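You operate a simulated robot arm through the tools that you are given. There is no shell and no other tool. Be economical: measure what you need, move in short steps, check, and stop when the job is done.

Carry out the task below with a simulated robot arm. There is one attempt and no reset: what you move stays moved.

TASK
Stand the blue short tube beside the green lamp cap. It goes on the side that lies toward x -1.0, y +0.0 (a direction in the base frame), with about 3 cm between them.
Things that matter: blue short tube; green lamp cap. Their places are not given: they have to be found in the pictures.

It is judged by the outcome, as a careful person would: the job done as asked, and still so three seconds after it is handed in. It fails if anything else is knocked over, pushed out of place, dropped, spilled or broken.

THE ROBOT
A 7-joint arm with a two-finger parallel gripper, fixed in place. Base frame: the origin is at the foot of the arm, x ahead of it, y to its left, z up; the work surface is at about z = 0. Lengths are in mm, angles in degrees, forces in N, time in s.
With the tool pointing down near the work surface it reaches from about 240 to 620 mm from the base axis. Its first joint turns from -66.0 to 66.0 degrees. Payload 2.6 kg.
Tool frame: the origin (TCP) lies between the finger pads and is the grasp point; the fingertips stand 30 mm ahead of it; z points along the fingers, y is the line along which they close. The gripper opens to 94 mm. The fingers are 28 mm wide and 10 mm thick; the gripper's body (50 by 96 mm) begins 55 mm behind the TCP.
Orientation is that of the tool frame in the base frame, as a unit quaternion [x, y, z, w]. With the fingers straight down and closing along the base's y, the tool's x points along the base's -x, its y along +y and its z along -z.

THE INTERFACE
- The arm moves only by the tool play_rows. Its arguments are lists of equal length, an entry for each row: "slide": the shift along the tool's x, y, z in m, a list of three; "turn": the turn, a rotation vector about the tool's x, y, z in degrees, a list of three. In form: {"slide": [[dx, dy, dz], ...], "turn": [[wx, wy, wz], ...]}. A call has 1 to 20 rows; each row shifts and turns the commanded pose from where the row before left it, along the tool's axes as they then stand. "gripper" is the opening, from 0 (shut) to 1 (fully open), set as the call begins (left out, the last holds). A row lasts 0.2 s, in which the tool goes at most 50 mm and 8.6 degrees; a call with a longer step from one row to the next is refused whole, and so is a gripper value outside its range. A pose out of reach is approached as far as the arm can. The call stops where the force on the tool passes 40 N (or 10 N more than at its start, if that is more) or the arm is blocked; 0.2 s more then pass. The fingers move at their own pace (about 72 mm/s each) and stop on an object; they squeeze with about 29 N. The grip force told is the motor's: it shows also when the fingers shut on nothing. Time passes only in rows, and 0.2 s behind the last, so rows that do not move let the fingers close. It gives the time, the measured TCP pose, the force on the tool (base axes), the opening and the grip force at its end, in the units of the frame above (readings bear some noise).
- Cameras (640 x 400 px; columns grow to the right, rows downward): "scene" is fixed at [55.7, 457.8, 561.7]; the picture's right is [-0.47, -0.88, 0.00], its down [-0.52, 0.28, -0.80] and it looks along [0.71, -0.38, -0.59] (base axes); focal length 343 px, centre (320, 200). "wrist" rides on the gripper at [-37, 0, -58] in the tool frame; the picture's right is [0.00, -1.00, 0.00], its down [0.97, 0.00, -0.24] and it looks along [0.24, 0.00, 0.97] (tool axes); focal length 218 px, centre (320, 200).
- snapshot(camera): a new picture of that camera. No time passes.
- locate(camera, pixels): for up to 12 pixels [column, row] of the newest picture of that camera ("zoom" is the newest enlarged one), the place [x, y, z] in the base frame of the surface seen there, good to about 3 mm. No time passes.
- close_up(camera, box): a new picture of the part [left, top, right, bottom] of that camera's present view, enlarged. No time passes.
- job_done(): hands the job in; it is judged then, once.

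Work in short steps. Measure before you move; look again where a grasp or a placing could have gone wrong, and mend it. You have 60 turns and 30 pictures in all, the two below and enlarged ones among them. Open the gripper and draw the arm clear of the work before you hand the job in, unless the task says otherwise; then end with one line.

The tools are called after "Call:" as name(argument=value, ...) on one line, values as JSON. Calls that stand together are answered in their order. play_rows: Moves the arm, as the interface text tells. Its arguments: {"type":"object","properties":{"slide":{"type":"array"},"turn":{"type":"array"},"gripper":{"type":"number"}},"required":["slide","turn"]} The other tools are called the same way: snapshot (camera) takes a picture; locate (camera, pixels) gives the place of the surface under pixels of a picture; close_up (camera, box) takes an enlarged picture of a part of a camera's view; job_done () hands the job in.

At the start:

```text
time_s: 0.0
position: [363.3, 140.7, 314.3]
ee_rot: [0.0, 1.0, 0.0, 0.0]
ft_force: [-0.2, -0.2, -0.7]
opening: 94.3
grasp_force: 0.1
```

scene: 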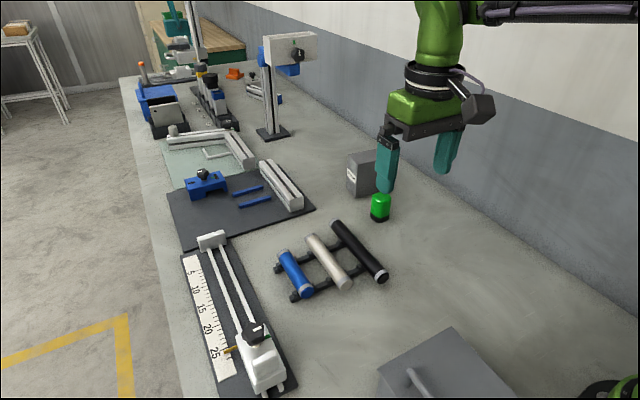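
wrist: 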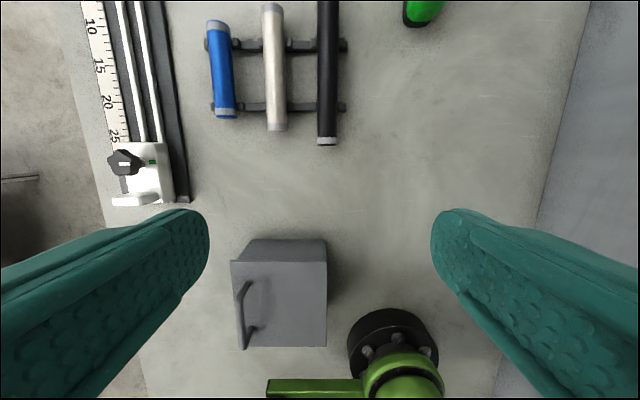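

The blue tube lies on a rack at about scene (295,273), and the green cap is at (380,207). I'll enlarge that area and measure both.

Call:
close_up(camera="scene", box=[260, 180, 420, 310])

Call:
locate(camera="scene", pixels=[[284, 254], [295, 272], [305, 291], [380, 198], [380, 212], [380, 219], [330, 260], [314, 238], [345, 285], [293, 298], [278, 270], [350, 320]])

Call:
locate(camera="wrist", pixels=[[218, 24], [221, 70], [226, 113], [212, 70], [231, 70], [272, 8], [277, 125], [207, 107], [245, 107], [420, 10], [210, 42], [245, 45]])

```text
3.08 times, centred on (340, 245) of scene
```

zoom: 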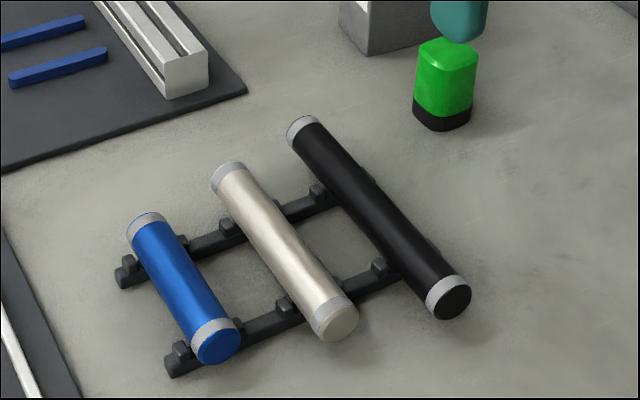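

```text
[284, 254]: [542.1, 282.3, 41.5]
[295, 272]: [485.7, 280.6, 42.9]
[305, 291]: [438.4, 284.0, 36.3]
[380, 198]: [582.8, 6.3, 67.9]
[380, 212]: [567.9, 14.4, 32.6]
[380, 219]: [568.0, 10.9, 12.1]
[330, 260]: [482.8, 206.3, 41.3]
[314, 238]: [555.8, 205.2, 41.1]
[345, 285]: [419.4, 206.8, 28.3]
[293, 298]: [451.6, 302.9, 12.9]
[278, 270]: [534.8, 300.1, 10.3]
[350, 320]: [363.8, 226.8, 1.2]
```

```text
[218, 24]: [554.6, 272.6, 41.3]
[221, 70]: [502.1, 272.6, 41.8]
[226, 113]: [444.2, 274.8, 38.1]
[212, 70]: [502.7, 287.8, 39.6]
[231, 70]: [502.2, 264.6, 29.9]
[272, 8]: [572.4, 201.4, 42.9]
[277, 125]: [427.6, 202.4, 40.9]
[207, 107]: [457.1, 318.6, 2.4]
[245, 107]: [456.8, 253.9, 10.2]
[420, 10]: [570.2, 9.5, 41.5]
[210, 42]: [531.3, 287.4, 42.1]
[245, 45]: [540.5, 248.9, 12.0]
```

Next I'll measure the cap, the tube ends, and the nearby boxes more precisely.

Call:
locate(camera="zoom", pixels=[[416, 112], [469, 120], [440, 128], [425, 50], [448, 44], [472, 50], [445, 72], [145, 216], [210, 325], [218, 348], [180, 360], [126, 268]])

Call:
locate(camera="scene", pixels=[[362, 158], [362, 190], [452, 330], [385, 372], [510, 390], [440, 360], [415, 375]])

Call:
locate(camera="wrist", pixels=[[235, 265], [325, 265], [325, 343], [240, 343], [220, 22], [228, 116], [226, 118], [327, 70]])

```text
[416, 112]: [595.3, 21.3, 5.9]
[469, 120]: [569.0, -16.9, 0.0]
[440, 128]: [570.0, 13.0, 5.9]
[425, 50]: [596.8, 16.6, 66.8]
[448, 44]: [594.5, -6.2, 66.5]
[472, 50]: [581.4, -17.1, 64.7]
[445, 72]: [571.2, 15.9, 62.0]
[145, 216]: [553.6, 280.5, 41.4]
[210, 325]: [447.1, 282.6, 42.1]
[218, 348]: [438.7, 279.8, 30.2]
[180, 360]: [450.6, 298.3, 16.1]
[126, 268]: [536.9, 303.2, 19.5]
```

```text
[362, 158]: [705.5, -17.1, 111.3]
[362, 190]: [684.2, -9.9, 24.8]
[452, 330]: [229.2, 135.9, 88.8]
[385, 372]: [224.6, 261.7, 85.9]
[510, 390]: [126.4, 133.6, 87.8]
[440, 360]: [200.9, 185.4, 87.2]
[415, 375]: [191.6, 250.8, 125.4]
```

```text
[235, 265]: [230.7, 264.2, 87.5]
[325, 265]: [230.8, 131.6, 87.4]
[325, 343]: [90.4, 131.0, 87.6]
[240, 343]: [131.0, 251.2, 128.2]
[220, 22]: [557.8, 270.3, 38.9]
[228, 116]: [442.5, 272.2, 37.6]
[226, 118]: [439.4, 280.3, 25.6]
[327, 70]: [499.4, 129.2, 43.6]
```

Tube: x 438–558, y≈275, axis z≈29, length ≈119, diameter ≈26. The cap's near face is at x≈568. I'll move forward for an overhead wrist view of both.

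Call:
play_rows(slide=[[-0.035, 0, 0], [-0.035, 0, 0], [-0.035, 0, 0], [-0.03, 0, 0], [0, 0, 0]], turn=[[0, 0, 0], [0, 0, 0], [0, 0, 0], [0, 0, 0], [0, 0, 0]])

Call:
snapshot(camera="wrist")

```text
time_s: 1.2
position: [496.8, 140.5, 317.5]
ee_rot: [0.0, 1.0, 0.0, 0.0]
ft_force: [-0.3, 0.8, -0.6]
opening: 94.1
grasp_force: 0.2
```

```text
26 pictures are left
```

wrist: 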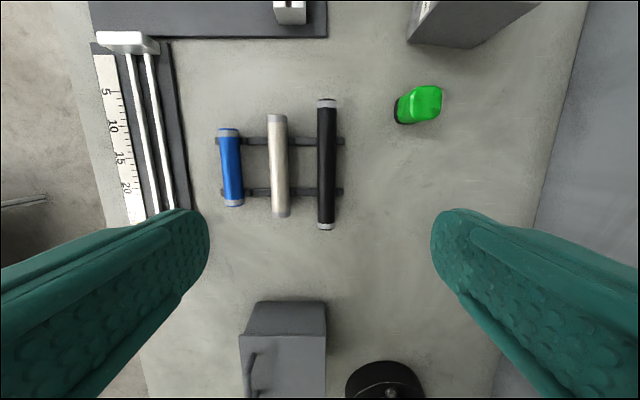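

Call:
close_up(camera="wrist", box=[380, 70, 460, 140])

Call:
locate(camera="wrist", pixels=[[416, 88], [440, 90], [438, 114], [415, 117], [396, 122], [396, 100], [428, 100], [229, 130], [232, 167], [235, 204], [223, 167], [241, 167]])

```text
5.71 times, centred on (420, 105) of wrist
```

zoom: 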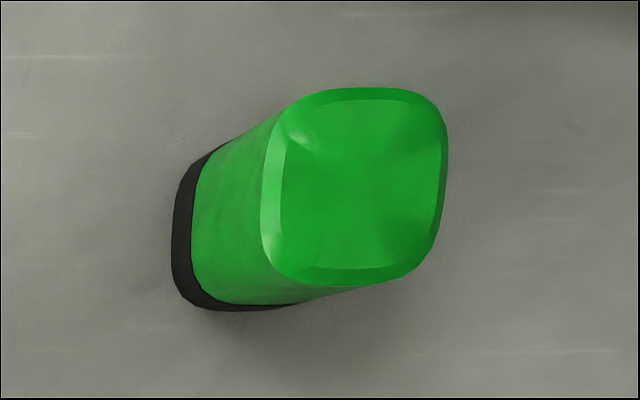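

```text
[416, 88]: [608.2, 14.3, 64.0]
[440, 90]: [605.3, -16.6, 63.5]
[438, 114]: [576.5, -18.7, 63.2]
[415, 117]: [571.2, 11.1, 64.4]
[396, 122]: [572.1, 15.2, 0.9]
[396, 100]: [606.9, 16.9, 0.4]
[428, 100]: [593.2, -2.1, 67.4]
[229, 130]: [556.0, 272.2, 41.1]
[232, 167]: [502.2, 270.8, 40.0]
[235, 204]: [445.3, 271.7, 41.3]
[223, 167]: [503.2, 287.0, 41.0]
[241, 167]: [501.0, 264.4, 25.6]
```

Cap: x≈569–610, y≈−20..19, so its centre is about (590,−1). The target tube axis is then (526,−1). I'll move above the tube with the fingers partly open, lower, and tilt the tool 20°, so that standing the tube up doesn't need a fully horizontal hand.

Call:
play_rows(slide=[[-0.003, 0.034, 0], [-0.003, 0.034, 0], [-0.003, 0.033, 0], [-0.002, 0.033, 0], [0, 0, 0.04], [0, 0, 0.04], [0, 0, 0.04], [0, 0, 0.04], [0, 0, 0], [0, 0, 0], [0, 0, 0], [0, 0, 0]], turn=[[0, 0, 0], [0, 0, 0], [0, 0, 0], [0, 0, 0], [0, 0, 0], [0, 0, 0], [0, 0, 0], [0, 0, 0], [0, 7, 0], [0, 7, 0], [0, 6, 0], [0, 0, 0]], gripper=0.6)

Call:
snapshot(camera="scene")

```text
time_s: 3.8
position: [454.8, 308.5, 163.3]
ee_rot: [-0.001, 0.985, 0.0, -0.172]
ft_force: [0.3, -0.3, 0.5]
opening: 56.3
grasp_force: 0.2
out of reach, approached as far as the arm can: row 3, 4, 5, 6, 7, 8, 9, 10, 11
```

```text
24 pictures are left
```

scene: 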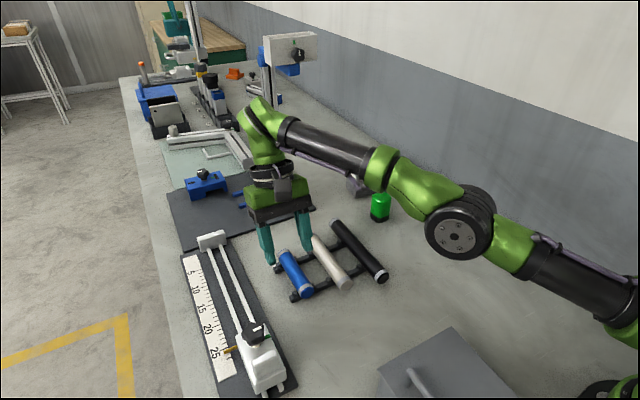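

The back tilt is out of reach, so I'll undo it and read the pose again.

Call:
play_rows(slide=[[0, 0, 0], [0, 0, 0], [0, 0, 0], [0, 0, 0], [0, 0, 0]], turn=[[0, -7, 0], [0, -7, 0], [0, -6, 0], [0, 0, 0], [0, 0, 0]])

```text
time_s: 5.0
position: [456.0, 309.0, 162.8]
ee_rot: [0.0, 1.0, 0.0, -0.001]
ft_force: [0.4, 0.7, 0.1]
opening: 56.2
grasp_force: 0.0
```

The command was clamped and now sits at (456,309,163). I'll lower to z≈100, where reach is greater, and move over the tube.

Call:
play_rows(slide=[[0, -0.0345, 0], [-0.012, 0, 0.031], [-0.012, 0, 0.032], [-0.014, 0, 0], [-0.014, 0, 0], [0, 0, 0], [0, 0, 0]], turn=[[0, 0, 0], [0, 0, 0], [0, 0, 0], [0, 0, 0], [0, 0, 0], [0, 0, 0], [0, 0, 0]])

```text
time_s: 6.6
position: [508.8, 274.0, 99.4]
ee_rot: [0.0, 1.0, 0.001, 0.0]
ft_force: [-0.1, 0.2, 0.0]
opening: 56.5
grasp_force: 0.0
```

The tool is over the tube at (509,274,99). I'll check from the wrist view, then descend.

Call:
snapshot(camera="wrist")

Call:
locate(camera="wrist", pixels=[[320, 200], [320, 160]])

```text
23 pictures are left
```

wrist: 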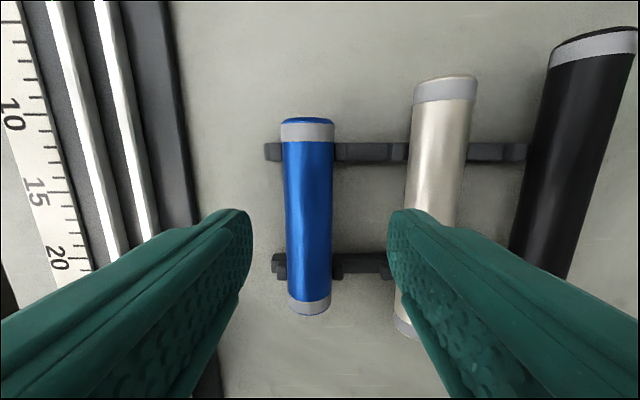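

```text
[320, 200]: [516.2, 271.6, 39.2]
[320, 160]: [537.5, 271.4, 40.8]
```

The tube centreline is at column 308, against a finger midpoint of 320, so the tool is about 6 mm short in y. I'll shift +5.5 mm in y and descend.

Call:
play_rows(slide=[[0, 0.0055, 0], [0, 0, 0.02], [0, 0, 0.02], [0, 0, 0.013], [0, 0, 0.009], [0, 0, 0]], turn=[[0, 0, 0], [0, 0, 0], [0, 0, 0], [0, 0, 0], [0, 0, 0], [0, 0, 0]])

Call:
snapshot(camera="wrist")

```text
time_s: 8.0
position: [508.8, 279.0, 37.8]
ee_rot: [0.0, 1.0, -0.001, 0.0]
ft_force: [0.1, -0.4, 0.6]
opening: 56.5
grasp_force: 0.1
```

```text
22 pictures are left
```

wrist: 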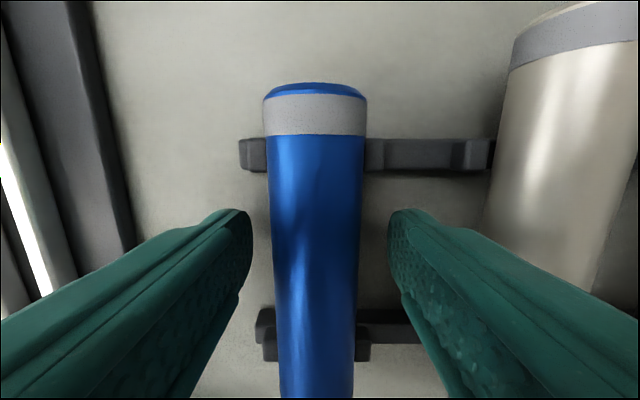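

The tube is centred between the fingers (column 316), so I'll close on it.

Call:
play_rows(slide=[[0, 0, 0], [0, 0, 0], [0, 0, 0], [0, 0, 0]], turn=[[0, 0, 0], [0, 0, 0], [0, 0, 0], [0, 0, 0]], gripper=0)

```text
time_s: 9.0
position: [509.1, 278.8, 39.4]
ee_rot: [0.0, 1.0, 0.0, 0.001]
ft_force: [-1.0, 0.9, 0.1]
opening: 28.4
grasp_force: 29.0
```

The grip holds at 28.4 mm, 29 N. I'll lift, then draw back while rising.

Call:
play_rows(slide=[[0, 0, -0.015], [0, 0, -0.025], [0, 0, -0.025], [0.02, 0, -0.02], [0.025, 0, -0.025], [0.025, 0, -0.025], [0.025, 0, -0.025], [0, 0, 0]], turn=[[0, 0, 0], [0, 0, 0], [0, 0, 0], [0, 0, 0], [0, 0, 0], [0, 0, 0], [0, 0, 0], [0, 0, 0]])

Call:
snapshot(camera="scene")

```text
time_s: 10.8
position: [412.1, 279.7, 197.6]
ee_rot: [0.0, 1.0, 0.0, 0.0]
ft_force: [-0.1, -0.5, -1.3]
opening: 28.6
grasp_force: 29.3
```

```text
21 pictures are left
```

scene: 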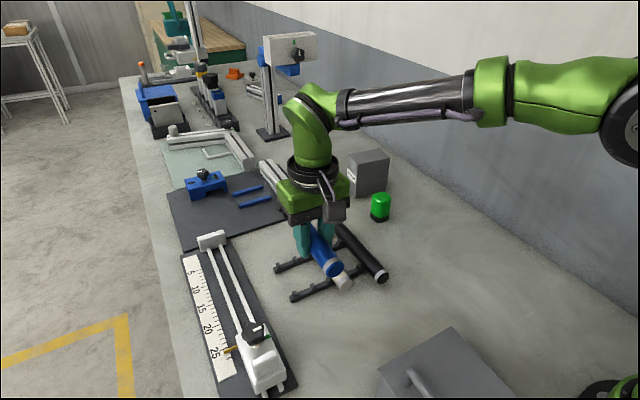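

The tube is held and the rack and other tubes are undisturbed. I'll carry it at height across to y≈−1.

Call:
play_rows(slide=[[0, -0.02, -0.02], [0, -0.035, -0.02], [0, -0.04, 0], [0, -0.04, 0], [0, -0.04, 0], [0, -0.04, 0], [0, -0.04, 0], [0, -0.0257, 0], [0, 0, 0]], turn=[[0, 0, 0], [0, 0, 0], [0, 0, 0], [0, 0, 0], [0, 0, 0], [0, 0, 0], [0, 0, 0], [0, 0, 0], [0, 0, 0]])

Call:
play_rows(slide=[[0, 0, 0], [0, 0, 0], [0, 0, 0], [0, 0, 0], [0, 0, 0], [0, 0, 0], [0, 0, 0], [0, 0, 0], [0, 0, 0], [0, 0, 0], [0, 0, 0], [0, 0, 0], [0, 0, 0]], turn=[[0, -7.5, 0], [0, -7.5, 0], [0, -7.5, 0], [0, -7.5, 0], [0, -7.5, 0], [0, -7.5, 0], [0, -7.5, 0], [0, -7.5, 0], [0, -7.5, 0], [0, -7.5, 0], [0, -7.5, 0], [0, -7.5, 0], [0, 0, 0]])

Call:
snapshot(camera="scene")

```text
time_s: 12.8
position: [416.1, -1.1, 237.0]
ee_rot: [0.0, 1.0, 0.0, 0.0]
ft_force: [0.4, 0.0, -0.7]
opening: 28.7
grasp_force: 29.1
```

```text
time_s: 15.6
position: [429.4, -2.6, 241.0]
ee_rot: [0.0, 0.707, 0.0, 0.707]
ft_force: [-0.3, -0.6, -0.8]
opening: 28.6
grasp_force: 29.0
out of reach, approached as far as the arm can: row 11, 12
```

```text
20 pictures are left
```

scene: 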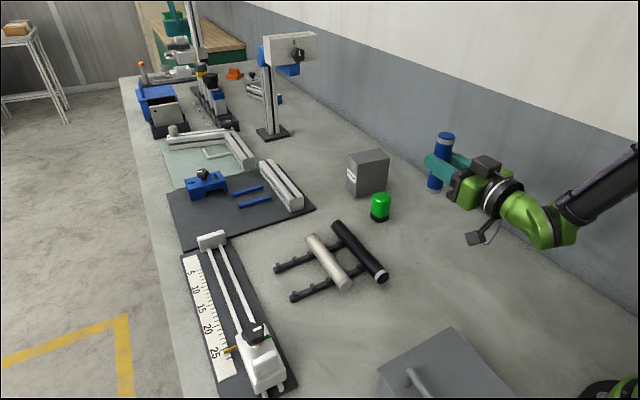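

The tube is upright in the hand. Something hangs below the gripper at (478,238), so I'll check its height against the tube's lower end.

Call:
close_up(camera="scene", box=[400, 120, 600, 260])

Call:
locate(camera="scene", pixels=[[469, 239], [478, 240], [484, 240], [492, 228], [437, 190], [434, 180], [444, 134], [445, 150], [485, 165], [540, 245], [545, 235]])

```text
2.86 times, centred on (500, 190) of scene
```

zoom: 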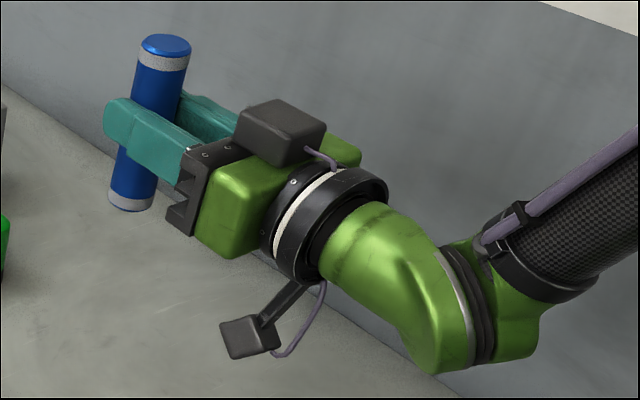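

```text
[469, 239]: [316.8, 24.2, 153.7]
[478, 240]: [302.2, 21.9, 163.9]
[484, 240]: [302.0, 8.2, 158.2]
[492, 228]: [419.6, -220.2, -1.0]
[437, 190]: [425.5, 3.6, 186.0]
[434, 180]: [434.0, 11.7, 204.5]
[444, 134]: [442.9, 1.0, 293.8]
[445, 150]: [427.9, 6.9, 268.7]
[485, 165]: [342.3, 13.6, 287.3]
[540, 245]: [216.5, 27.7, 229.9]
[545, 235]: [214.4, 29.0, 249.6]
```

The bracket under the wrist hangs about 88 mm below the tool axis, but the tube only reaches about 69 mm below it. In this orientation the bracket would hit the table first. With the hand rolled 180°, the small camera (about 50 mm) would be underneath instead. I'll return to vertical and test whether that roll is reachable.

Call:
play_rows(slide=[[0, 0, 0], [0, 0, 0], [0, 0, 0], [0, 0, 0], [0, 0, 0], [0, 0, 0], [0, 0, 0], [0, 0, 0], [0, 0, 0], [0, 0, 0], [0, 0, 0], [0, 0, 0], [0, 0, 0]], turn=[[0, 7.5, 0], [0, 7.5, 0], [0, 7.5, 0], [0, 7.5, 0], [0, 7.5, 0], [0, 7.5, 0], [0, 7.5, 0], [0, 7.5, 0], [0, 7.5, 0], [0, 7.5, 0], [0, 7.5, 0], [0, 7.5, 0], [0, 0, 0]])

Call:
play_rows(slide=[[0, 0, 0], [0, 0, 0], [0, 0, 0], [0, 0, 0], [0, 0, 0], [0, 0, 0], [0, 0, 0], [0, 0, 0], [0, 0, 0], [0, 0, 0], [0, 0, 0], [0, 0, 0], [0, 0, 0], [0, 0, 0], [0, 0, 0], [0, 0, 0], [0, 0, 0], [0, 0, 0]], turn=[[0, 0, 8], [0, 0, 8], [0, 0, 8], [0, 0, 8], [0, 0, 8], [0, 0, 8], [0, 0, 8], [0, 0, 8], [0, 0, 8], [0, 0, 8], [0, 0, 8], [0, 0, 8], [0, 0, 8], [0, 0, 8], [0, 0, 8], [0, 0, 8], [0, 0, 8], [0, 0, 8]])

```text
time_s: 18.4
position: [428.8, -1.3, 241.2]
ee_rot: [0.0, 1.0, 0.0, 0.0]
ft_force: [-0.3, 0.0, -0.7]
opening: 28.7
grasp_force: 29.0
```

```text
time_s: 22.2
position: [428.9, -2.2, 241.9]
ee_rot: [0.952, 0.307, 0.0, 0.0]
ft_force: [0.2, 0.4, -1.5]
opening: 28.9
grasp_force: 28.4
```

144° was reached without a limit. I'll go the remaining 36°.

Call:
play_rows(slide=[[0, 0, 0], [0, 0, 0], [0, 0, 0], [0, 0, 0], [0, 0, 0], [0, 0, 0]], turn=[[0, 0, 8], [0, 0, 8], [0, 0, 8], [0, 0, 8], [0, 0, 4], [0, 0, 0]])

```text
time_s: 23.6
position: [429.0, -0.8, 241.5]
ee_rot: [1.0, -0.002, 0.001, 0.0]
ft_force: [-0.2, 0.2, -0.4]
opening: 28.8
grasp_force: 29.1
```

The flip works. I'll set the tube back in its rack in this orientation with the TCP at x≈489, then regrip further toward its far end. First I'll carry it back at height.

Call:
play_rows(slide=[[0, -0.04, 0], [0, -0.04, 0], [0, -0.04, 0], [0, -0.04, 0], [0, -0.04, 0], [0, -0.04, 0], [0, -0.039, 0], [0, 0, 0.02], [0, 0, 0.02], [0, 0, 0]], turn=[[0, 0, 0], [0, 0, 0], [0, 0, 0], [0, 0, 0], [0, 0, 0], [0, 0, 0], [0, 0, 0], [0, 0, 0], [0, 0, 0], [0, 0, 0]])

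```text
time_s: 25.8
position: [432.3, 277.8, 200.4]
ee_rot: [1.0, 0.001, 0.0, 0.001]
ft_force: [-1.0, 0.1, -1.0]
opening: 28.6
grasp_force: 28.7
```

That was reachable. I'll move over the rack at z≈90.

Call:
play_rows(slide=[[0.014, 0, 0.025], [0.014, 0, 0.025], [0.014, 0, 0.025], [0.014, -0.001, 0.025], [0, 0, 0.01], [0, 0, 0]], turn=[[0, 0, 0], [0, 0, 0], [0, 0, 0], [0, 0, 0], [0, 0, 0], [0, 0, 0]])

Call:
snapshot(camera="wrist")

Call:
close_up(camera="scene", box=[240, 180, 400, 310])

```text
time_s: 27.2
position: [483.4, 277.9, 88.5]
ee_rot: [1.0, 0.0, 0.0, 0.001]
ft_force: [0.1, 0.2, -0.2]
opening: 28.8
grasp_force: 29.1
```

```text
18 pictures are left
```

wrist: 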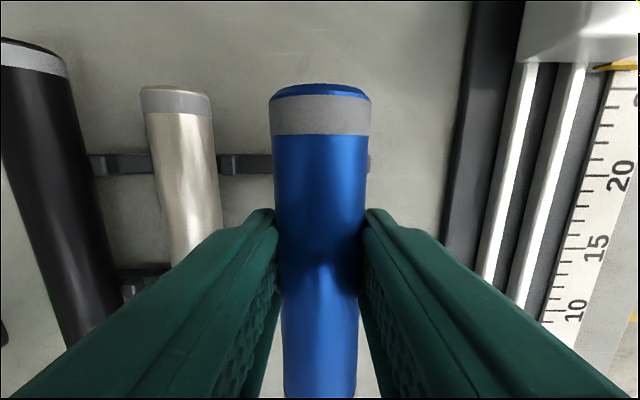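

```text
3.08 times, centred on (320, 245) of scene
```

zoom: 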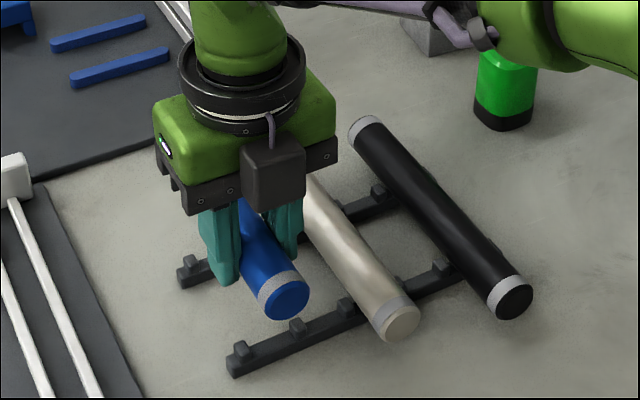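

I'll trim x by +4 mm and y by +1 mm, then lower to the original grasp height.

Call:
play_rows(slide=[[0.004, -0.001, 0], [0, 0, 0.015], [0, 0, 0.015], [0, 0, 0.01], [0, 0, 0.005], [0, 0, 0.003], [0, 0, 0]], turn=[[0, 0, 0], [0, 0, 0], [0, 0, 0], [0, 0, 0], [0, 0, 0], [0, 0, 0], [0, 0, 0]])

Call:
close_up(camera="scene", box=[240, 180, 400, 310])

```text
time_s: 28.8
position: [490.1, 279.4, 42.0]
ee_rot: [1.0, 0.0, 0.0, 0.0]
ft_force: [-0.5, -0.3, -0.8]
opening: 28.9
grasp_force: 28.9
```

```text
3.08 times, centred on (320, 245) of scene
```

zoom: 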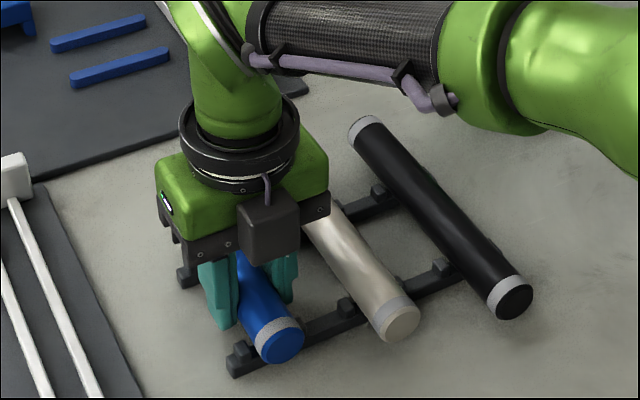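

The tube is entering its cradle between the pegs. I'll lower it a few more millimetres until contact.

Call:
play_rows(slide=[[0, 0, 0.001], [0, 0, 0.001], [0, 0, 0]], turn=[[0, 0, 0], [0, 0, 0], [0, 0, 0]])

```text
time_s: 29.6
position: [489.9, 280.0, 40.8]
ee_rot: [1.0, 0.0, 0.0, 0.001]
ft_force: [-1.0, -0.1, -1.3]
opening: 28.7
grasp_force: 29.4
```

Call:
play_rows(slide=[[0, 0, 0.001], [0, 0, 0.001], [0, 0, 0]], turn=[[0, 0, 0], [0, 0, 0], [0, 0, 0]])

```text
time_s: 30.4
position: [491.1, 280.4, 39.6]
ee_rot: [1.0, 0.0, 0.001, 0.0]
ft_force: [-2.1, -1.9, 7.3]
opening: 28.4
grasp_force: 28.9
```

Contact is about 7 N, so the tube is seated. I'll open part way, slide to x≈513, and regrip.

Call:
play_rows(slide=[[0, 0, 0], [0, 0, 0], [0, 0, 0], [0.008, 0, 0], [0.008, 0, 0], [0.007, 0, 0], [0, 0, 0], [0, 0, 0]], turn=[[0, 0, 0], [0, 0, 0], [0, 0, 0], [0, 0, 0], [0, 0, 0], [0, 0, 0], [0, 0, 0], [0, 0, 0]], gripper=0.5)

Call:
snapshot(camera="wrist")

```text
time_s: 32.2
position: [512.8, 277.5, 40.3]
ee_rot: [1.0, 0.001, 0.0, 0.0]
ft_force: [0.0, 0.3, 1.0]
opening: 47.0
grasp_force: 0.0
```

```text
15 pictures are left
```

wrist: 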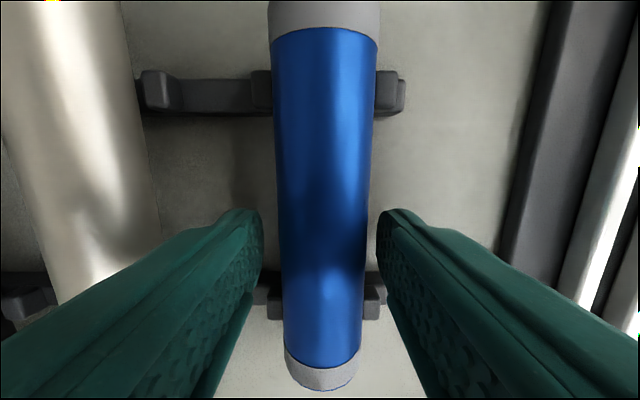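

The tube sits centred in the rack. I'll close and locate its far end.

Call:
locate(camera="wrist", pixels=[[322, 385], [322, 378], [322, 345], [325, 30]])

Call:
play_rows(slide=[[0, 0, 0], [0, 0, 0], [0, 0, 0], [0, 0, 0]], turn=[[0, 0, 0], [0, 0, 0], [0, 0, 0], [0, 0, 0]], gripper=0)

Call:
play_rows(slide=[[0, 0, -0.015], [0, 0, -0.025], [0, 0, -0.025], [-0.02, 0, -0.02], [-0.025, 0, -0.025], [-0.025, 0, -0.025], [-0.025, 0, -0.025], [0, 0.02, -0.02], [0, 0.035, -0.02], [0, 0.04, 0], [0, 0.04, 0], [0, 0.04, 0], [0, 0.04, 0], [0, 0.04, 0], [0, 0.024, 0], [0, 0, 0]], turn=[[0, 0, 0], [0, 0, 0], [0, 0, 0], [0, 0, 0], [0, 0, 0], [0, 0, 0], [0, 0, 0], [0, 0, 0], [0, 0, 0], [0, 0, 0], [0, 0, 0], [0, 0, 0], [0, 0, 0], [0, 0, 0], [0, 0, 0], [0, 0, 0]])

```text
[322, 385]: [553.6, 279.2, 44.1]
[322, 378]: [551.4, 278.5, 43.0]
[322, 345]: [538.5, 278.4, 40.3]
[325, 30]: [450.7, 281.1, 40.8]
```

```text
time_s: 33.2
position: [513.9, 279.0, 39.0]
ee_rot: [1.0, 0.0, 0.0, 0.0]
ft_force: [-0.1, -1.0, -0.1]
opening: 28.9
grasp_force: 29.1
```

```text
time_s: 36.6
position: [419.0, -0.5, 236.7]
ee_rot: [1.0, 0.0, 0.0, 0.0]
ft_force: [0.3, -0.2, -2.0]
opening: 28.9
grasp_force: 28.7
```

The tube is regripped and carried to y≈0. I'll move slightly forward and tip the tool to horizontal.

Call:
play_rows(slide=[[0.03, 0, 0], [0, 0, 0], [0, 0, 0], [0, 0, 0], [0, 0, 0], [0, 0, 0], [0, 0, 0], [0, 0, 0], [0, 0, 0], [0, 0, 0], [0, 0, 0], [0, 0, 0], [0, 0, 0], [0, 0, 0]], turn=[[0, 0, 0], [0, 7.5, 0], [0, 7.5, 0], [0, 7.5, 0], [0, 7.5, 0], [0, 7.5, 0], [0, 7.5, 0], [0, 7.5, 0], [0, 7.5, 0], [0, 7.5, 0], [0, 7.5, 0], [0, 7.5, 0], [0, 7.5, 0], [0, 0, 0]])

Call:
close_up(camera="scene", box=[360, 100, 600, 260])

```text
time_s: 39.6
position: [406.8, 7.0, 317.2]
ee_rot: [0.707, 0.0, 0.707, 0.0]
ft_force: [-0.8, 0.2, -2.0]
opening: 28.6
grasp_force: 28.8
out of reach, approached as far as the arm can: row 10, 11, 12, 13
```

```text
2.50 times, centred on (480, 180) of scene
```

zoom: 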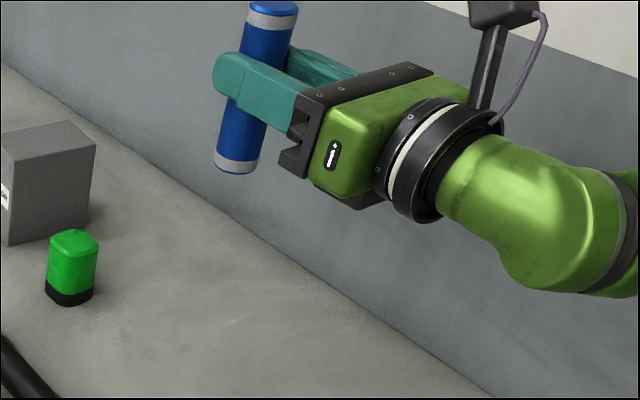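

The orientation is right but the arm settled at z 317. I'll move down and forward in steps at a safe distance from the cap.

Call:
play_rows(slide=[[0, 0.003, 0.02], [-0.02, 0.004, 0.02], [-0.03, 0, 0.01], [-0.03, 0, 0], [-0.03, 0, 0], [0, 0, 0]], turn=[[0, 0, 0], [0, 0, 0], [0, 0, 0], [0, 0, 0], [0, 0, 0], [0, 0, 0]])

Call:
snapshot(camera="scene")

```text
time_s: 41.0
position: [407.4, 3.5, 317.7]
ee_rot: [0.708, 0.0, 0.706, 0.0]
ft_force: [0.6, -0.3, -1.3]
opening: 28.5
grasp_force: 28.9
out of reach, approached as far as the arm can: row 1, 2, 3, 4, 5
```

```text
13 pictures are left
```

scene: 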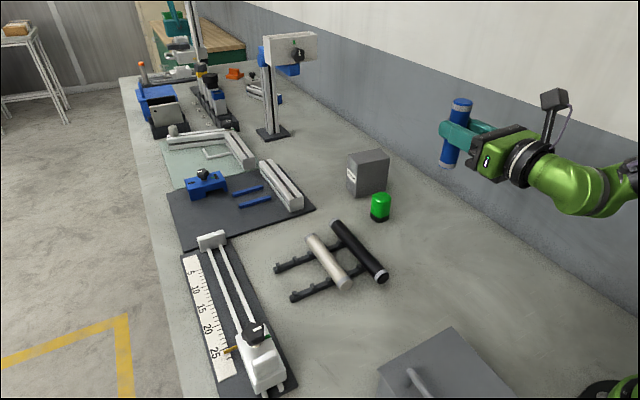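

The arm is stuck at a wrist limit with the hand pointing straight ahead. The tube is round, so the hand's heading is free. I'll go back to vertical, then approach with the hand pointing diagonally (+x,+y) from the clear −y side.

Call:
play_rows(slide=[[0, 0, 0], [0, 0, 0], [0, 0, 0], [0, 0, 0], [0, 0, 0], [0, 0, 0], [0, 0, 0], [0, 0, 0], [0, 0, 0], [0, 0, 0], [0, 0, 0], [0, 0, 0], [0, 0, 0]], turn=[[0, -7.5, 0], [0, -7.5, 0], [0, -7.5, 0], [0, -7.5, 0], [0, -7.5, 0], [0, -7.5, 0], [0, -7.5, 0], [0, -7.5, 0], [0, -7.5, 0], [0, -7.5, 0], [0, -7.5, 0], [0, -7.5, 0], [0, 0, 0]])

```text
time_s: 43.8
position: [406.0, 2.3, 320.3]
ee_rot: [0.842, -0.001, 0.539, 0.004]
ft_force: [-0.8, -0.2, -0.3]
opening: 28.7
grasp_force: 28.8
out of reach, approached as far as the arm can: row 4, 5, 6, 7, 8, 9, 10, 11, 12
```

Call:
snapshot(camera="scene")

```text
12 pictures are left
```

scene: 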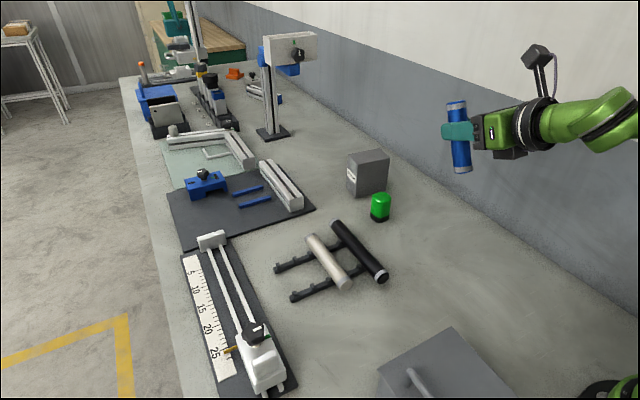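

The arm may be folded too close to the base here. I'll try translating forward (base +x) at this orientation.

Call:
play_rows(slide=[[0.0085, 0, 0.018], [0.0085, 0, 0.018], [0.0085, 0, 0.018], [0.0085, 0, 0.018], [0, 0, 0]], turn=[[0, 0, 0], [0, 0, 0], [0, 0, 0], [0, 0, 0], [0, 0, 0]])

```text
time_s: 45.0
position: [485.6, -0.1, 320.9]
ee_rot: [0.842, -0.001, 0.539, 0.005]
ft_force: [0.0, -0.3, -1.8]
opening: 28.8
grasp_force: 29.3
```

That freed it. I'll test descending at this tilt.

Call:
play_rows(slide=[[-0.036, 0, 0.017], [-0.036, 0, 0.017], [-0.036, 0, 0.017], [-0.036, 0, 0.017], [0, 0, 0]], turn=[[0, 0, 0], [0, 0, 0], [0, 0, 0], [0, 0, 0], [0, 0, 0]])

```text
time_s: 46.2
position: [487.6, -2.0, 160.5]
ee_rot: [0.842, -0.002, 0.539, 0.005]
ft_force: [-0.2, -0.5, -1.1]
opening: 28.6
grasp_force: 29.2
out of reach, approached as far as the arm can: row 1
```

Reached (488,−2,160). Now I'll tilt the remaining 25° to horizontal.

Call:
play_rows(slide=[[0, 0, 0], [0, 0, 0], [0, 0, 0], [0, 0, 0], [0, 0, 0], [0, 0, 0], [0, 0, 0]], turn=[[0, 5, 0], [0, 5, 0], [0, 5, 0], [0, 5, 0], [0, 4.8, 0], [0, 0, 0], [0, 0, 0]])

```text
time_s: 47.8
position: [488.9, -0.8, 162.2]
ee_rot: [0.707, 0.0, 0.707, 0.005]
ft_force: [-0.7, 0.8, -0.8]
opening: 28.7
grasp_force: 29.1
```

Horizontal with no limit. I'll measure the tube in the hand.

Call:
close_up(camera="scene", box=[360, 100, 560, 240])

```text
2.86 times, centred on (460, 170) of scene
```

zoom: 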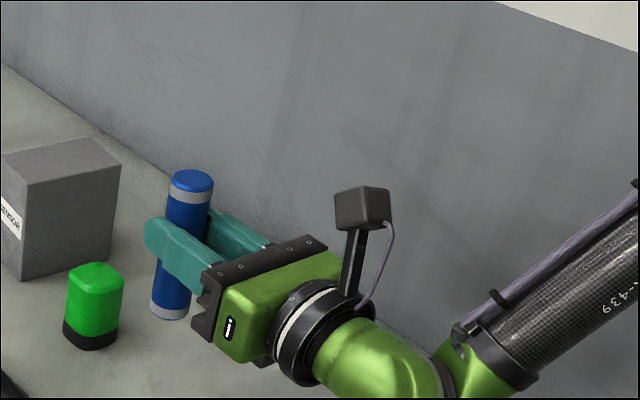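

Call:
locate(camera="zoom", pixels=[[192, 181], [178, 177], [206, 183], [188, 198], [185, 215], [172, 285], [170, 300], [168, 314], [155, 305], [186, 310], [160, 240]])

```text
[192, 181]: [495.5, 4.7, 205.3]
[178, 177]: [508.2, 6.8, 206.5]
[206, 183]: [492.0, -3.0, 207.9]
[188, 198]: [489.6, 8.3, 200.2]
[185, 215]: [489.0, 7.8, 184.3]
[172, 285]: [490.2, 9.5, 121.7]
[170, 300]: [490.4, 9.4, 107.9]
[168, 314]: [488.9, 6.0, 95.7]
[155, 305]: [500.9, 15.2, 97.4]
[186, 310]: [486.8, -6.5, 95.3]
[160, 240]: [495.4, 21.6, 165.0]
```

The tube axis is near (501,0), with its bottom at about z 87 against TCP z 162. I'll go 24 mm forward and then down 68 mm, and check the clearance under the hand.

Call:
play_rows(slide=[[0, 0, 0.012], [0, 0, 0.012], [-0.02, 0, 0], [-0.02, 0, 0], [-0.018, 0, 0], [-0.01, 0, 0], [0, 0, 0]], turn=[[0, 0, 0], [0, 0, 0], [0, 0, 0], [0, 0, 0], [0, 0, 0], [0, 0, 0], [0, 0, 0]])

Call:
snapshot(camera="scene")

```text
time_s: 49.4
position: [519.1, 8.5, 137.6]
ee_rot: [0.675, 0.05, 0.736, 0.025]
ft_force: [-0.8, 0.8, -1.5]
opening: 28.9
grasp_force: 29.5
```

```text
10 pictures are left
```

scene: 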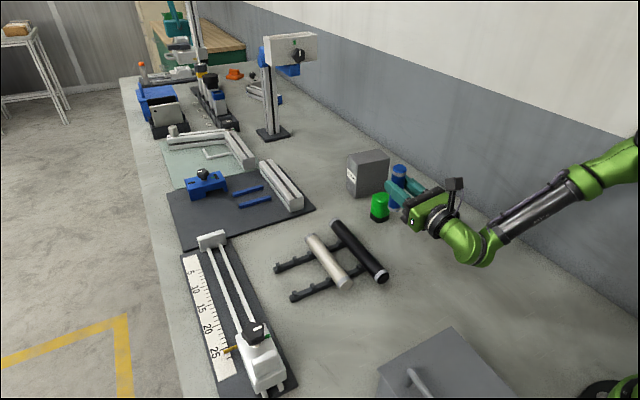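

The pose is off the commanded one with no reach warning, so the arm may be lagging. I'll let it settle.

Call:
play_rows(slide=[[0, 0, 0], [0, 0, 0]], turn=[[0, 0, 0], [0, 0, 0]])

```text
time_s: 50.0
position: [519.3, 8.7, 136.0]
ee_rot: [0.676, 0.049, 0.735, 0.025]
ft_force: [-0.2, -0.8, -0.3]
opening: 28.5
grasp_force: 29.2
```

Call:
close_up(camera="scene", box=[360, 140, 560, 280])

Call:
locate(camera="scene", pixels=[[470, 262], [480, 262], [475, 245], [490, 240], [445, 232], [430, 225], [400, 170], [396, 205], [520, 215]])

```text
2.86 times, centred on (460, 210) of scene
```

zoom: 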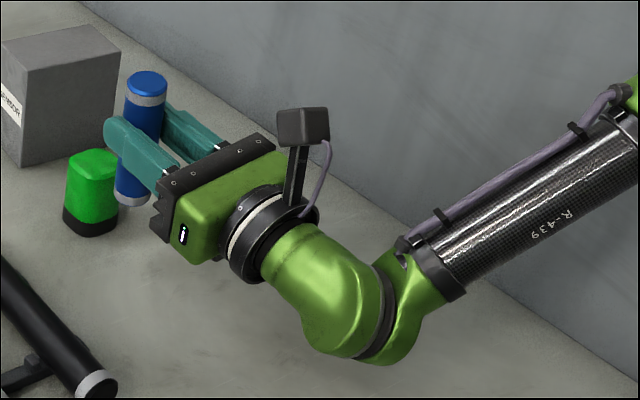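

```text
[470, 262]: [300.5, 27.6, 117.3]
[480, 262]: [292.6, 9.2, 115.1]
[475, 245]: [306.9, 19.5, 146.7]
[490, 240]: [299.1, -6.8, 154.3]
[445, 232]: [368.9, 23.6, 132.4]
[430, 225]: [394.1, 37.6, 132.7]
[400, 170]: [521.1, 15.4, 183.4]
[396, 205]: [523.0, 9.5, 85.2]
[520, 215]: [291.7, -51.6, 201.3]
```

The wrist is at its straight-out limit, not touching anything. I'll raise, return the hand to vertical, and then approach diagonally with the wrist on the −y side, first checking where the wall is.

Call:
locate(camera="scene", pixels=[[540, 245], [600, 290], [480, 200], [560, 240], [560, 200]])

Call:
play_rows(slide=[[0.03, 0, -0.01], [0.03, 0, -0.02], [0.02, 0, 0], [0, 0, 0], [0, 0, 0], [0, 0, 0], [0, 0, 0], [0, 0, 0], [0, 0, 0], [0, 0, 0], [0, 0, 0], [0, 0, 0], [0, 0, 0], [0, 0, 0], [0, 0, 0]], turn=[[0, 0, 0], [0, 0, 0], [0, 0, 0], [0, -8, 0], [0, -8, 0], [0, -8, 0], [0, -8, 0], [0, -8, 0], [0, -8, 0], [0, -8, 0], [0, -8, 0], [0, -8, 0], [0, -8, 0], [0, -8, 0], [0, 0, 0]])

```text
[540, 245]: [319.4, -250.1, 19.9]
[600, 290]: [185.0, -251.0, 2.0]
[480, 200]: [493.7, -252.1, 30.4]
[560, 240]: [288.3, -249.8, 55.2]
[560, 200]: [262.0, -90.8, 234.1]
```

```text
time_s: 50.6
position: [485.6, 82.6, 186.3]
ee_rot: [0.67, 0.103, 0.735, -0.018]
ft_force: [0.9, -0.1, -0.4]
opening: 28.5
grasp_force: 29.2
stopped in row 3: the arm was blocked; the commanded pose is now the measured one
```

The arm was blocked and moved sideways to y 83. I'll look.

Call:
snapshot(camera="scene")

```text
8 pictures are left
```

scene: 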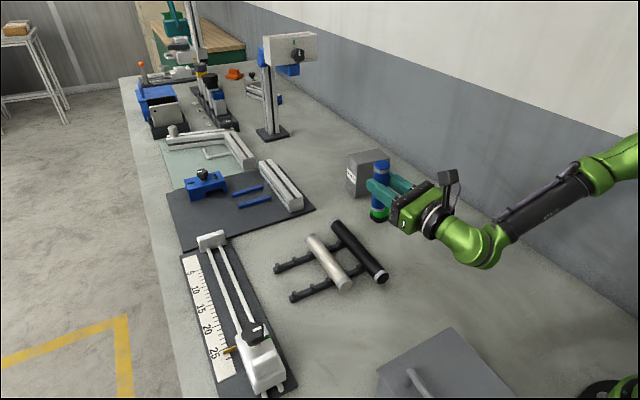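

The cap is undisturbed. I'll check where the elbow is relative to the wall (y −250) and raise gently.

Call:
locate(camera="scene", pixels=[[605, 165], [630, 160], [570, 200], [520, 220], [480, 262], [381, 172]])

Call:
play_rows(slide=[[0.02, 0, 0], [0.02, 0, 0], [0, 0, 0]], turn=[[0, 0, 0], [0, 0, 0], [0, 0, 0]])

```text
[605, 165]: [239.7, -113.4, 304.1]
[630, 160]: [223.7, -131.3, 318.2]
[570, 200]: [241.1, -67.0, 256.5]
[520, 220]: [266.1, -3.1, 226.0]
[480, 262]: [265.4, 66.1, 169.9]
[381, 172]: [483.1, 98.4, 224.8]
```

```text
time_s: 51.4
position: [476.3, 115.4, 224.2]
ee_rot: [0.667, 0.124, 0.734, -0.04]
ft_force: [0.1, -1.3, -2.0]
opening: 28.5
grasp_force: 28.8
```

Call:
play_rows(slide=[[0, 0, 0], [0, 0, 0], [0, 0, 0], [0, 0, 0], [0, 0, 0], [0, 0, 0]], turn=[[0, -8, 0], [0, -8, 0], [0, -8, 0], [0, -8, 0], [0, 0, 0], [0, 0, 0]])

```text
time_s: 52.8
position: [481.2, 82.8, 225.3]
ee_rot: [0.848, 0.099, 0.52, 0.013]
ft_force: [0.0, -0.9, -0.6]
opening: 28.8
grasp_force: 28.5
```

It's tracking again. I'll continue to vertical.

Call:
play_rows(slide=[[0, 0, 0], [0, 0, 0], [0, 0, 0], [0, 0, 0], [0, 0, 0], [0, 0, 0], [0, 0, 0], [0, 0, 0], [0, 0, 0], [0, 0, 0]], turn=[[0, -7.8, 0], [0, -7.8, 0], [0, -7.8, 0], [0, -7.8, 0], [0, -7.8, 0], [0, -7.8, 0], [0, -7.8, 0], [0, -7.8, 0], [0, 0, 0], [0, 0, 0]])

Call:
snapshot(camera="scene")

```text
time_s: 55.0
position: [480.4, 82.1, 224.9]
ee_rot: [0.995, 0.079, 0.005, 0.062]
ft_force: [-0.7, -0.2, -1.0]
opening: 28.7
grasp_force: 29.1
```

```text
7 pictures are left
```

scene: 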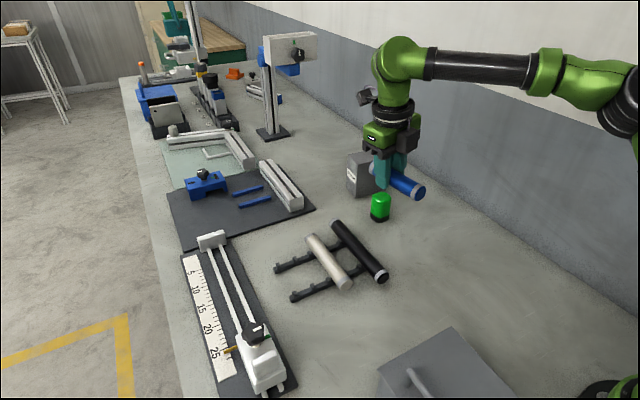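

The hand is vertical with small residual angles. I'll move to y≈20, level the hand, and yaw the tool's x to azimuth 35°, so that tipping points the hand toward (+x,+y).

Call:
play_rows(slide=[[-0.003, 0.02, 0], [-0.003, 0.02, 0], [-0.0037, 0.021, 0], [0, 0, 0], [0, 0, 0], [0, 0, 0], [0, 0, 0], [0, 0, 0], [0, 0, 0]], turn=[[0, 0, 0], [0, 0, 0], [0, 0, 0], [7.1, -0.6, 0], [0, 0, -6.5], [0, 0, -6.5], [0, 0, -6.5], [0, 0, -6.5], [0, 0, 0]])

```text
time_s: 57.0
position: [482.2, 22.6, 232.8]
ee_rot: [0.953, 0.302, -0.005, -0.001]
ft_force: [0.2, 0.1, -1.1]
opening: 28.6
grasp_force: 28.8
```

Level, azimuth 35°. I'll tip the first 60°.

Call:
play_rows(slide=[[0, 0, 0], [0, 0, 0], [0, 0, 0], [0, 0, 0], [0, 0, 0], [0, 0, 0], [0, 0, 0], [0, 0, 0], [0, 0, 0]], turn=[[0, 7.5, 0], [0, 7.5, 0], [0, 7.5, 0], [0, 7.5, 0], [0, 7.5, 0], [0, 7.5, 0], [0, 7.5, 0], [0, 7.5, 0], [0, 0, 0]])

```text
time_s: 58.3
position: [478.5, 36.9, 292.8]
ee_rot: [0.887, 0.329, 0.321, 0.04]
ft_force: [0.0, -0.2, -1.0]
opening: 28.9
grasp_force: 28.7
stopped in row 6: the arm was blocked; the commanded pose is now the measured one
```

Call:
snapshot(camera="scene")

Call:
locate(camera="scene", pixels=[[600, 100], [630, 100], [560, 130], [600, 150], [480, 140], [430, 120]])

```text
6 pictures are left
```

scene: 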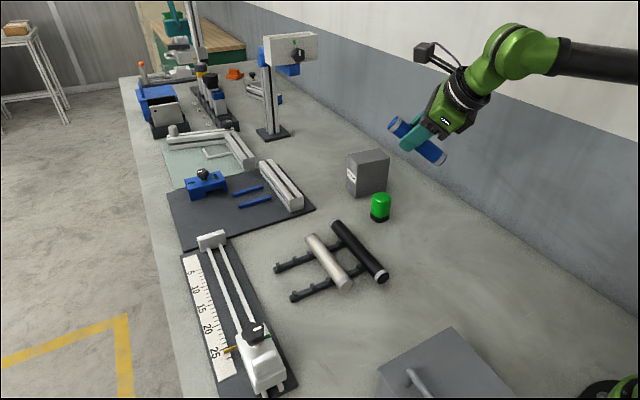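

```text
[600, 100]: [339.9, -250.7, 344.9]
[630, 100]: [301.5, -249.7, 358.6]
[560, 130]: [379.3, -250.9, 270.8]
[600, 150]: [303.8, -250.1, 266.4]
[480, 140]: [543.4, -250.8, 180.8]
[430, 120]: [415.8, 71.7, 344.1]
```

The command was valid but the arm was physically blocked. The elbow has swung toward the wall (y −250) because of how I wound the wrist. I'll return to vertical and unwind the roll, then flip the other way so the elbow swings to the free +y side.

Call:
play_rows(slide=[[0, 0, 0], [0, 0, 0], [0, 0, 0], [0, 0, 0], [0, 0, 0], [0, 0, 0], [0, 0, 0]], turn=[[0, -7.6, 0], [0, -7.6, 0], [0, -7.6, 0], [0, -7.6, 0], [0, -7.6, 0], [0, 0, 0], [0, 0, 0]])

```text
time_s: 59.9
position: [477.6, 32.9, 289.3]
ee_rot: [0.944, 0.297, 0.014, 0.142]
ft_force: [-0.1, -0.2, -1.4]
opening: 28.7
grasp_force: 28.9
```

Call:
play_rows(slide=[[0, 0, 0], [0, 0, 0], [0, 0, 0], [0, 0, 0], [0, 0, 0], [0, 0, 0], [0, 0, 0], [0, 0, 0], [0, 0, 0], [0, 0, 0], [0, 0, 0], [0, 0, 0], [0, 0, 0], [0, 0, 0], [0, 0, 0], [0, 0, 0], [0, 0, 0], [0, 0, 0], [0, 0, 0], [0, 0, 0]], turn=[[8.3, 1.8, 0], [8.3, 1.8, 0], [0, 0, -8.5], [0, 0, -8.5], [0, 0, -8.5], [0, 0, -8.5], [0, 0, -8.5], [0, 0, -8.5], [0, 0, -8.5], [0, 0, -8.5], [0, 0, -8.5], [0, 0, -8.5], [0, 0, -8.5], [0, 0, -8.5], [0, 0, -8.5], [0, 0, -8.5], [0, 0, -8.5], [0, 0, -8.5], [0, 0, -8.5], [0, 0, 0]])

```text
time_s: 64.1
position: [499.6, 28.0, 277.0]
ee_rot: [0.004, 0.999, -0.04, 0.017]
ft_force: [0.1, 0.2, -1.0]
opening: 28.7
grasp_force: 28.9
out of reach, approached as far as the arm can: row 2
```

Back to nominal. I'll level, retreat to (420,0,240), and start the flip the other way.

Call:
play_rows(slide=[[0, 0, 0], [0.04, -0.014, 0.018], [0.04, -0.014, 0.019], [0, 0, 0], [0, 0, 0], [0, 0, 0], [0, 0, 0], [0, 0, 0], [0, 0, 0], [0, 0, 0], [0, 0, 0], [0, 0, 0], [0, 0, 0], [0, 0, 0], [0, 0, 0], [0, 0, 0]], turn=[[-4.6, 1.9, -0.5], [0, 0, 0], [0, 0, 0], [0, 0, 0], [0, 0, -8.5], [0, 0, -8.5], [0, 0, -8.5], [0, 0, -8.5], [0, 0, -8.5], [0, 0, -8.5], [0, 0, -8.5], [0, 0, -8.5], [0, 0, -8.5], [0, 0, -8.5], [0, 0, 0], [0, 0, 0]])

Call:
play_rows(slide=[[0, 0, 0], [0, 0, 0], [0, 0, 0], [0, 0, 0], [0, 0, 0], [0, 0, 0], [0, 0, 0], [0, 0, 0], [0, 0, 0], [0, 0, 0], [0, 0, 0], [0, 0, 0], [0, 0, 0]], turn=[[0, 0, -8.5], [0, 0, -8.5], [0, 0, -8.5], [0, 0, -8.5], [0, 0, -8.5], [0, 0, -8.5], [0, 0, -8.5], [0, 0, -8.5], [0, 0, -8.5], [0, 0, -8.5], [0, 0, -8.5], [0, 0, -1.5], [0, 0, 0]])

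Call:
snapshot(camera="scene")

```text
time_s: 67.5
position: [432.2, -10.6, 239.0]
ee_rot: [-0.676, 0.737, -0.001, 0.001]
ft_force: [-0.2, -0.2, -0.4]
opening: 28.8
grasp_force: 29.2
out of reach, approached as far as the arm can: row 2
```

```text
time_s: 69.8
position: [256.8, 190.2, 82.4]
ee_rot: [0.997, -0.075, 0.018, -0.003]
ft_force: [3.3, 1.8, -1.9]
opening: 28.9
grasp_force: 29.4
stopped in row 11: the force on the tool passed its limit (the readings are from after the stop); the commanded pose is now the measured one
out of reach, approached as far as the arm can: row 2, 3, 4, 5, 6, 7, 8, 9, 10, 11
```

```text
5 pictures are left
```

scene: 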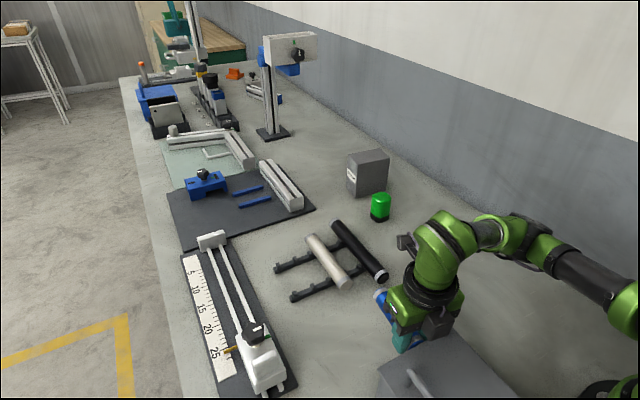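

The reverse flip ran into a joint limit and the arm drifted down near the box. I'll raise straight up at once and then check the box.

Call:
play_rows(slide=[[0, 0, -0.01], [0, 0, -0.02], [0, 0, -0.03], [0, 0, -0.03], [0, 0, 0]], turn=[[0, 0, 0], [0, 0, 0], [0, 0, 0], [0, 0, 0], [0, 0, 0]])

```text
time_s: 70.3
position: [255.2, 196.0, 96.5]
ee_rot: [0.997, -0.078, 0.029, -0.004]
ft_force: [3.9, 1.8, -1.0]
opening: 28.8
grasp_force: 29.3
stopped in row 2: the force on the tool passed its limit (the readings are from after the stop); the commanded pose is now the measured one
out of reach, approached as far as the arm can: row 1, 2
```

Call:
close_up(camera="scene", box=[340, 200, 600, 400])

Call:
locate(camera="scene", pixels=[[382, 375], [400, 358], [470, 345], [500, 380], [380, 295], [388, 312], [440, 360]])

```text
2.00 times, centred on (470, 300) of scene
```

zoom: 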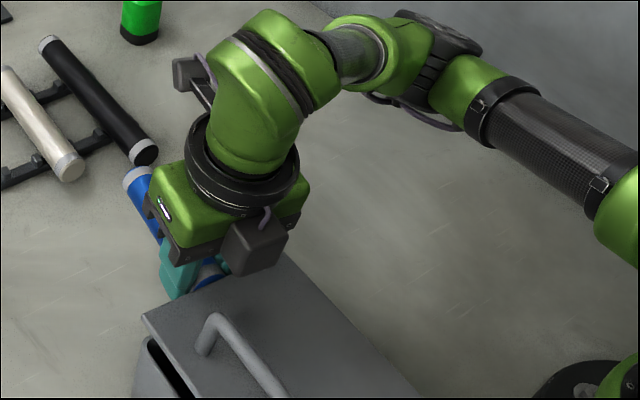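

```text
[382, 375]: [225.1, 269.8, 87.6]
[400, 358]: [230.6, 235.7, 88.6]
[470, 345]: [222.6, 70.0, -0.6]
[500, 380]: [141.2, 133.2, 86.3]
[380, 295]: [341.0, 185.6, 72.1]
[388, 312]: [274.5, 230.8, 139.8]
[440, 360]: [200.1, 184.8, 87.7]
```

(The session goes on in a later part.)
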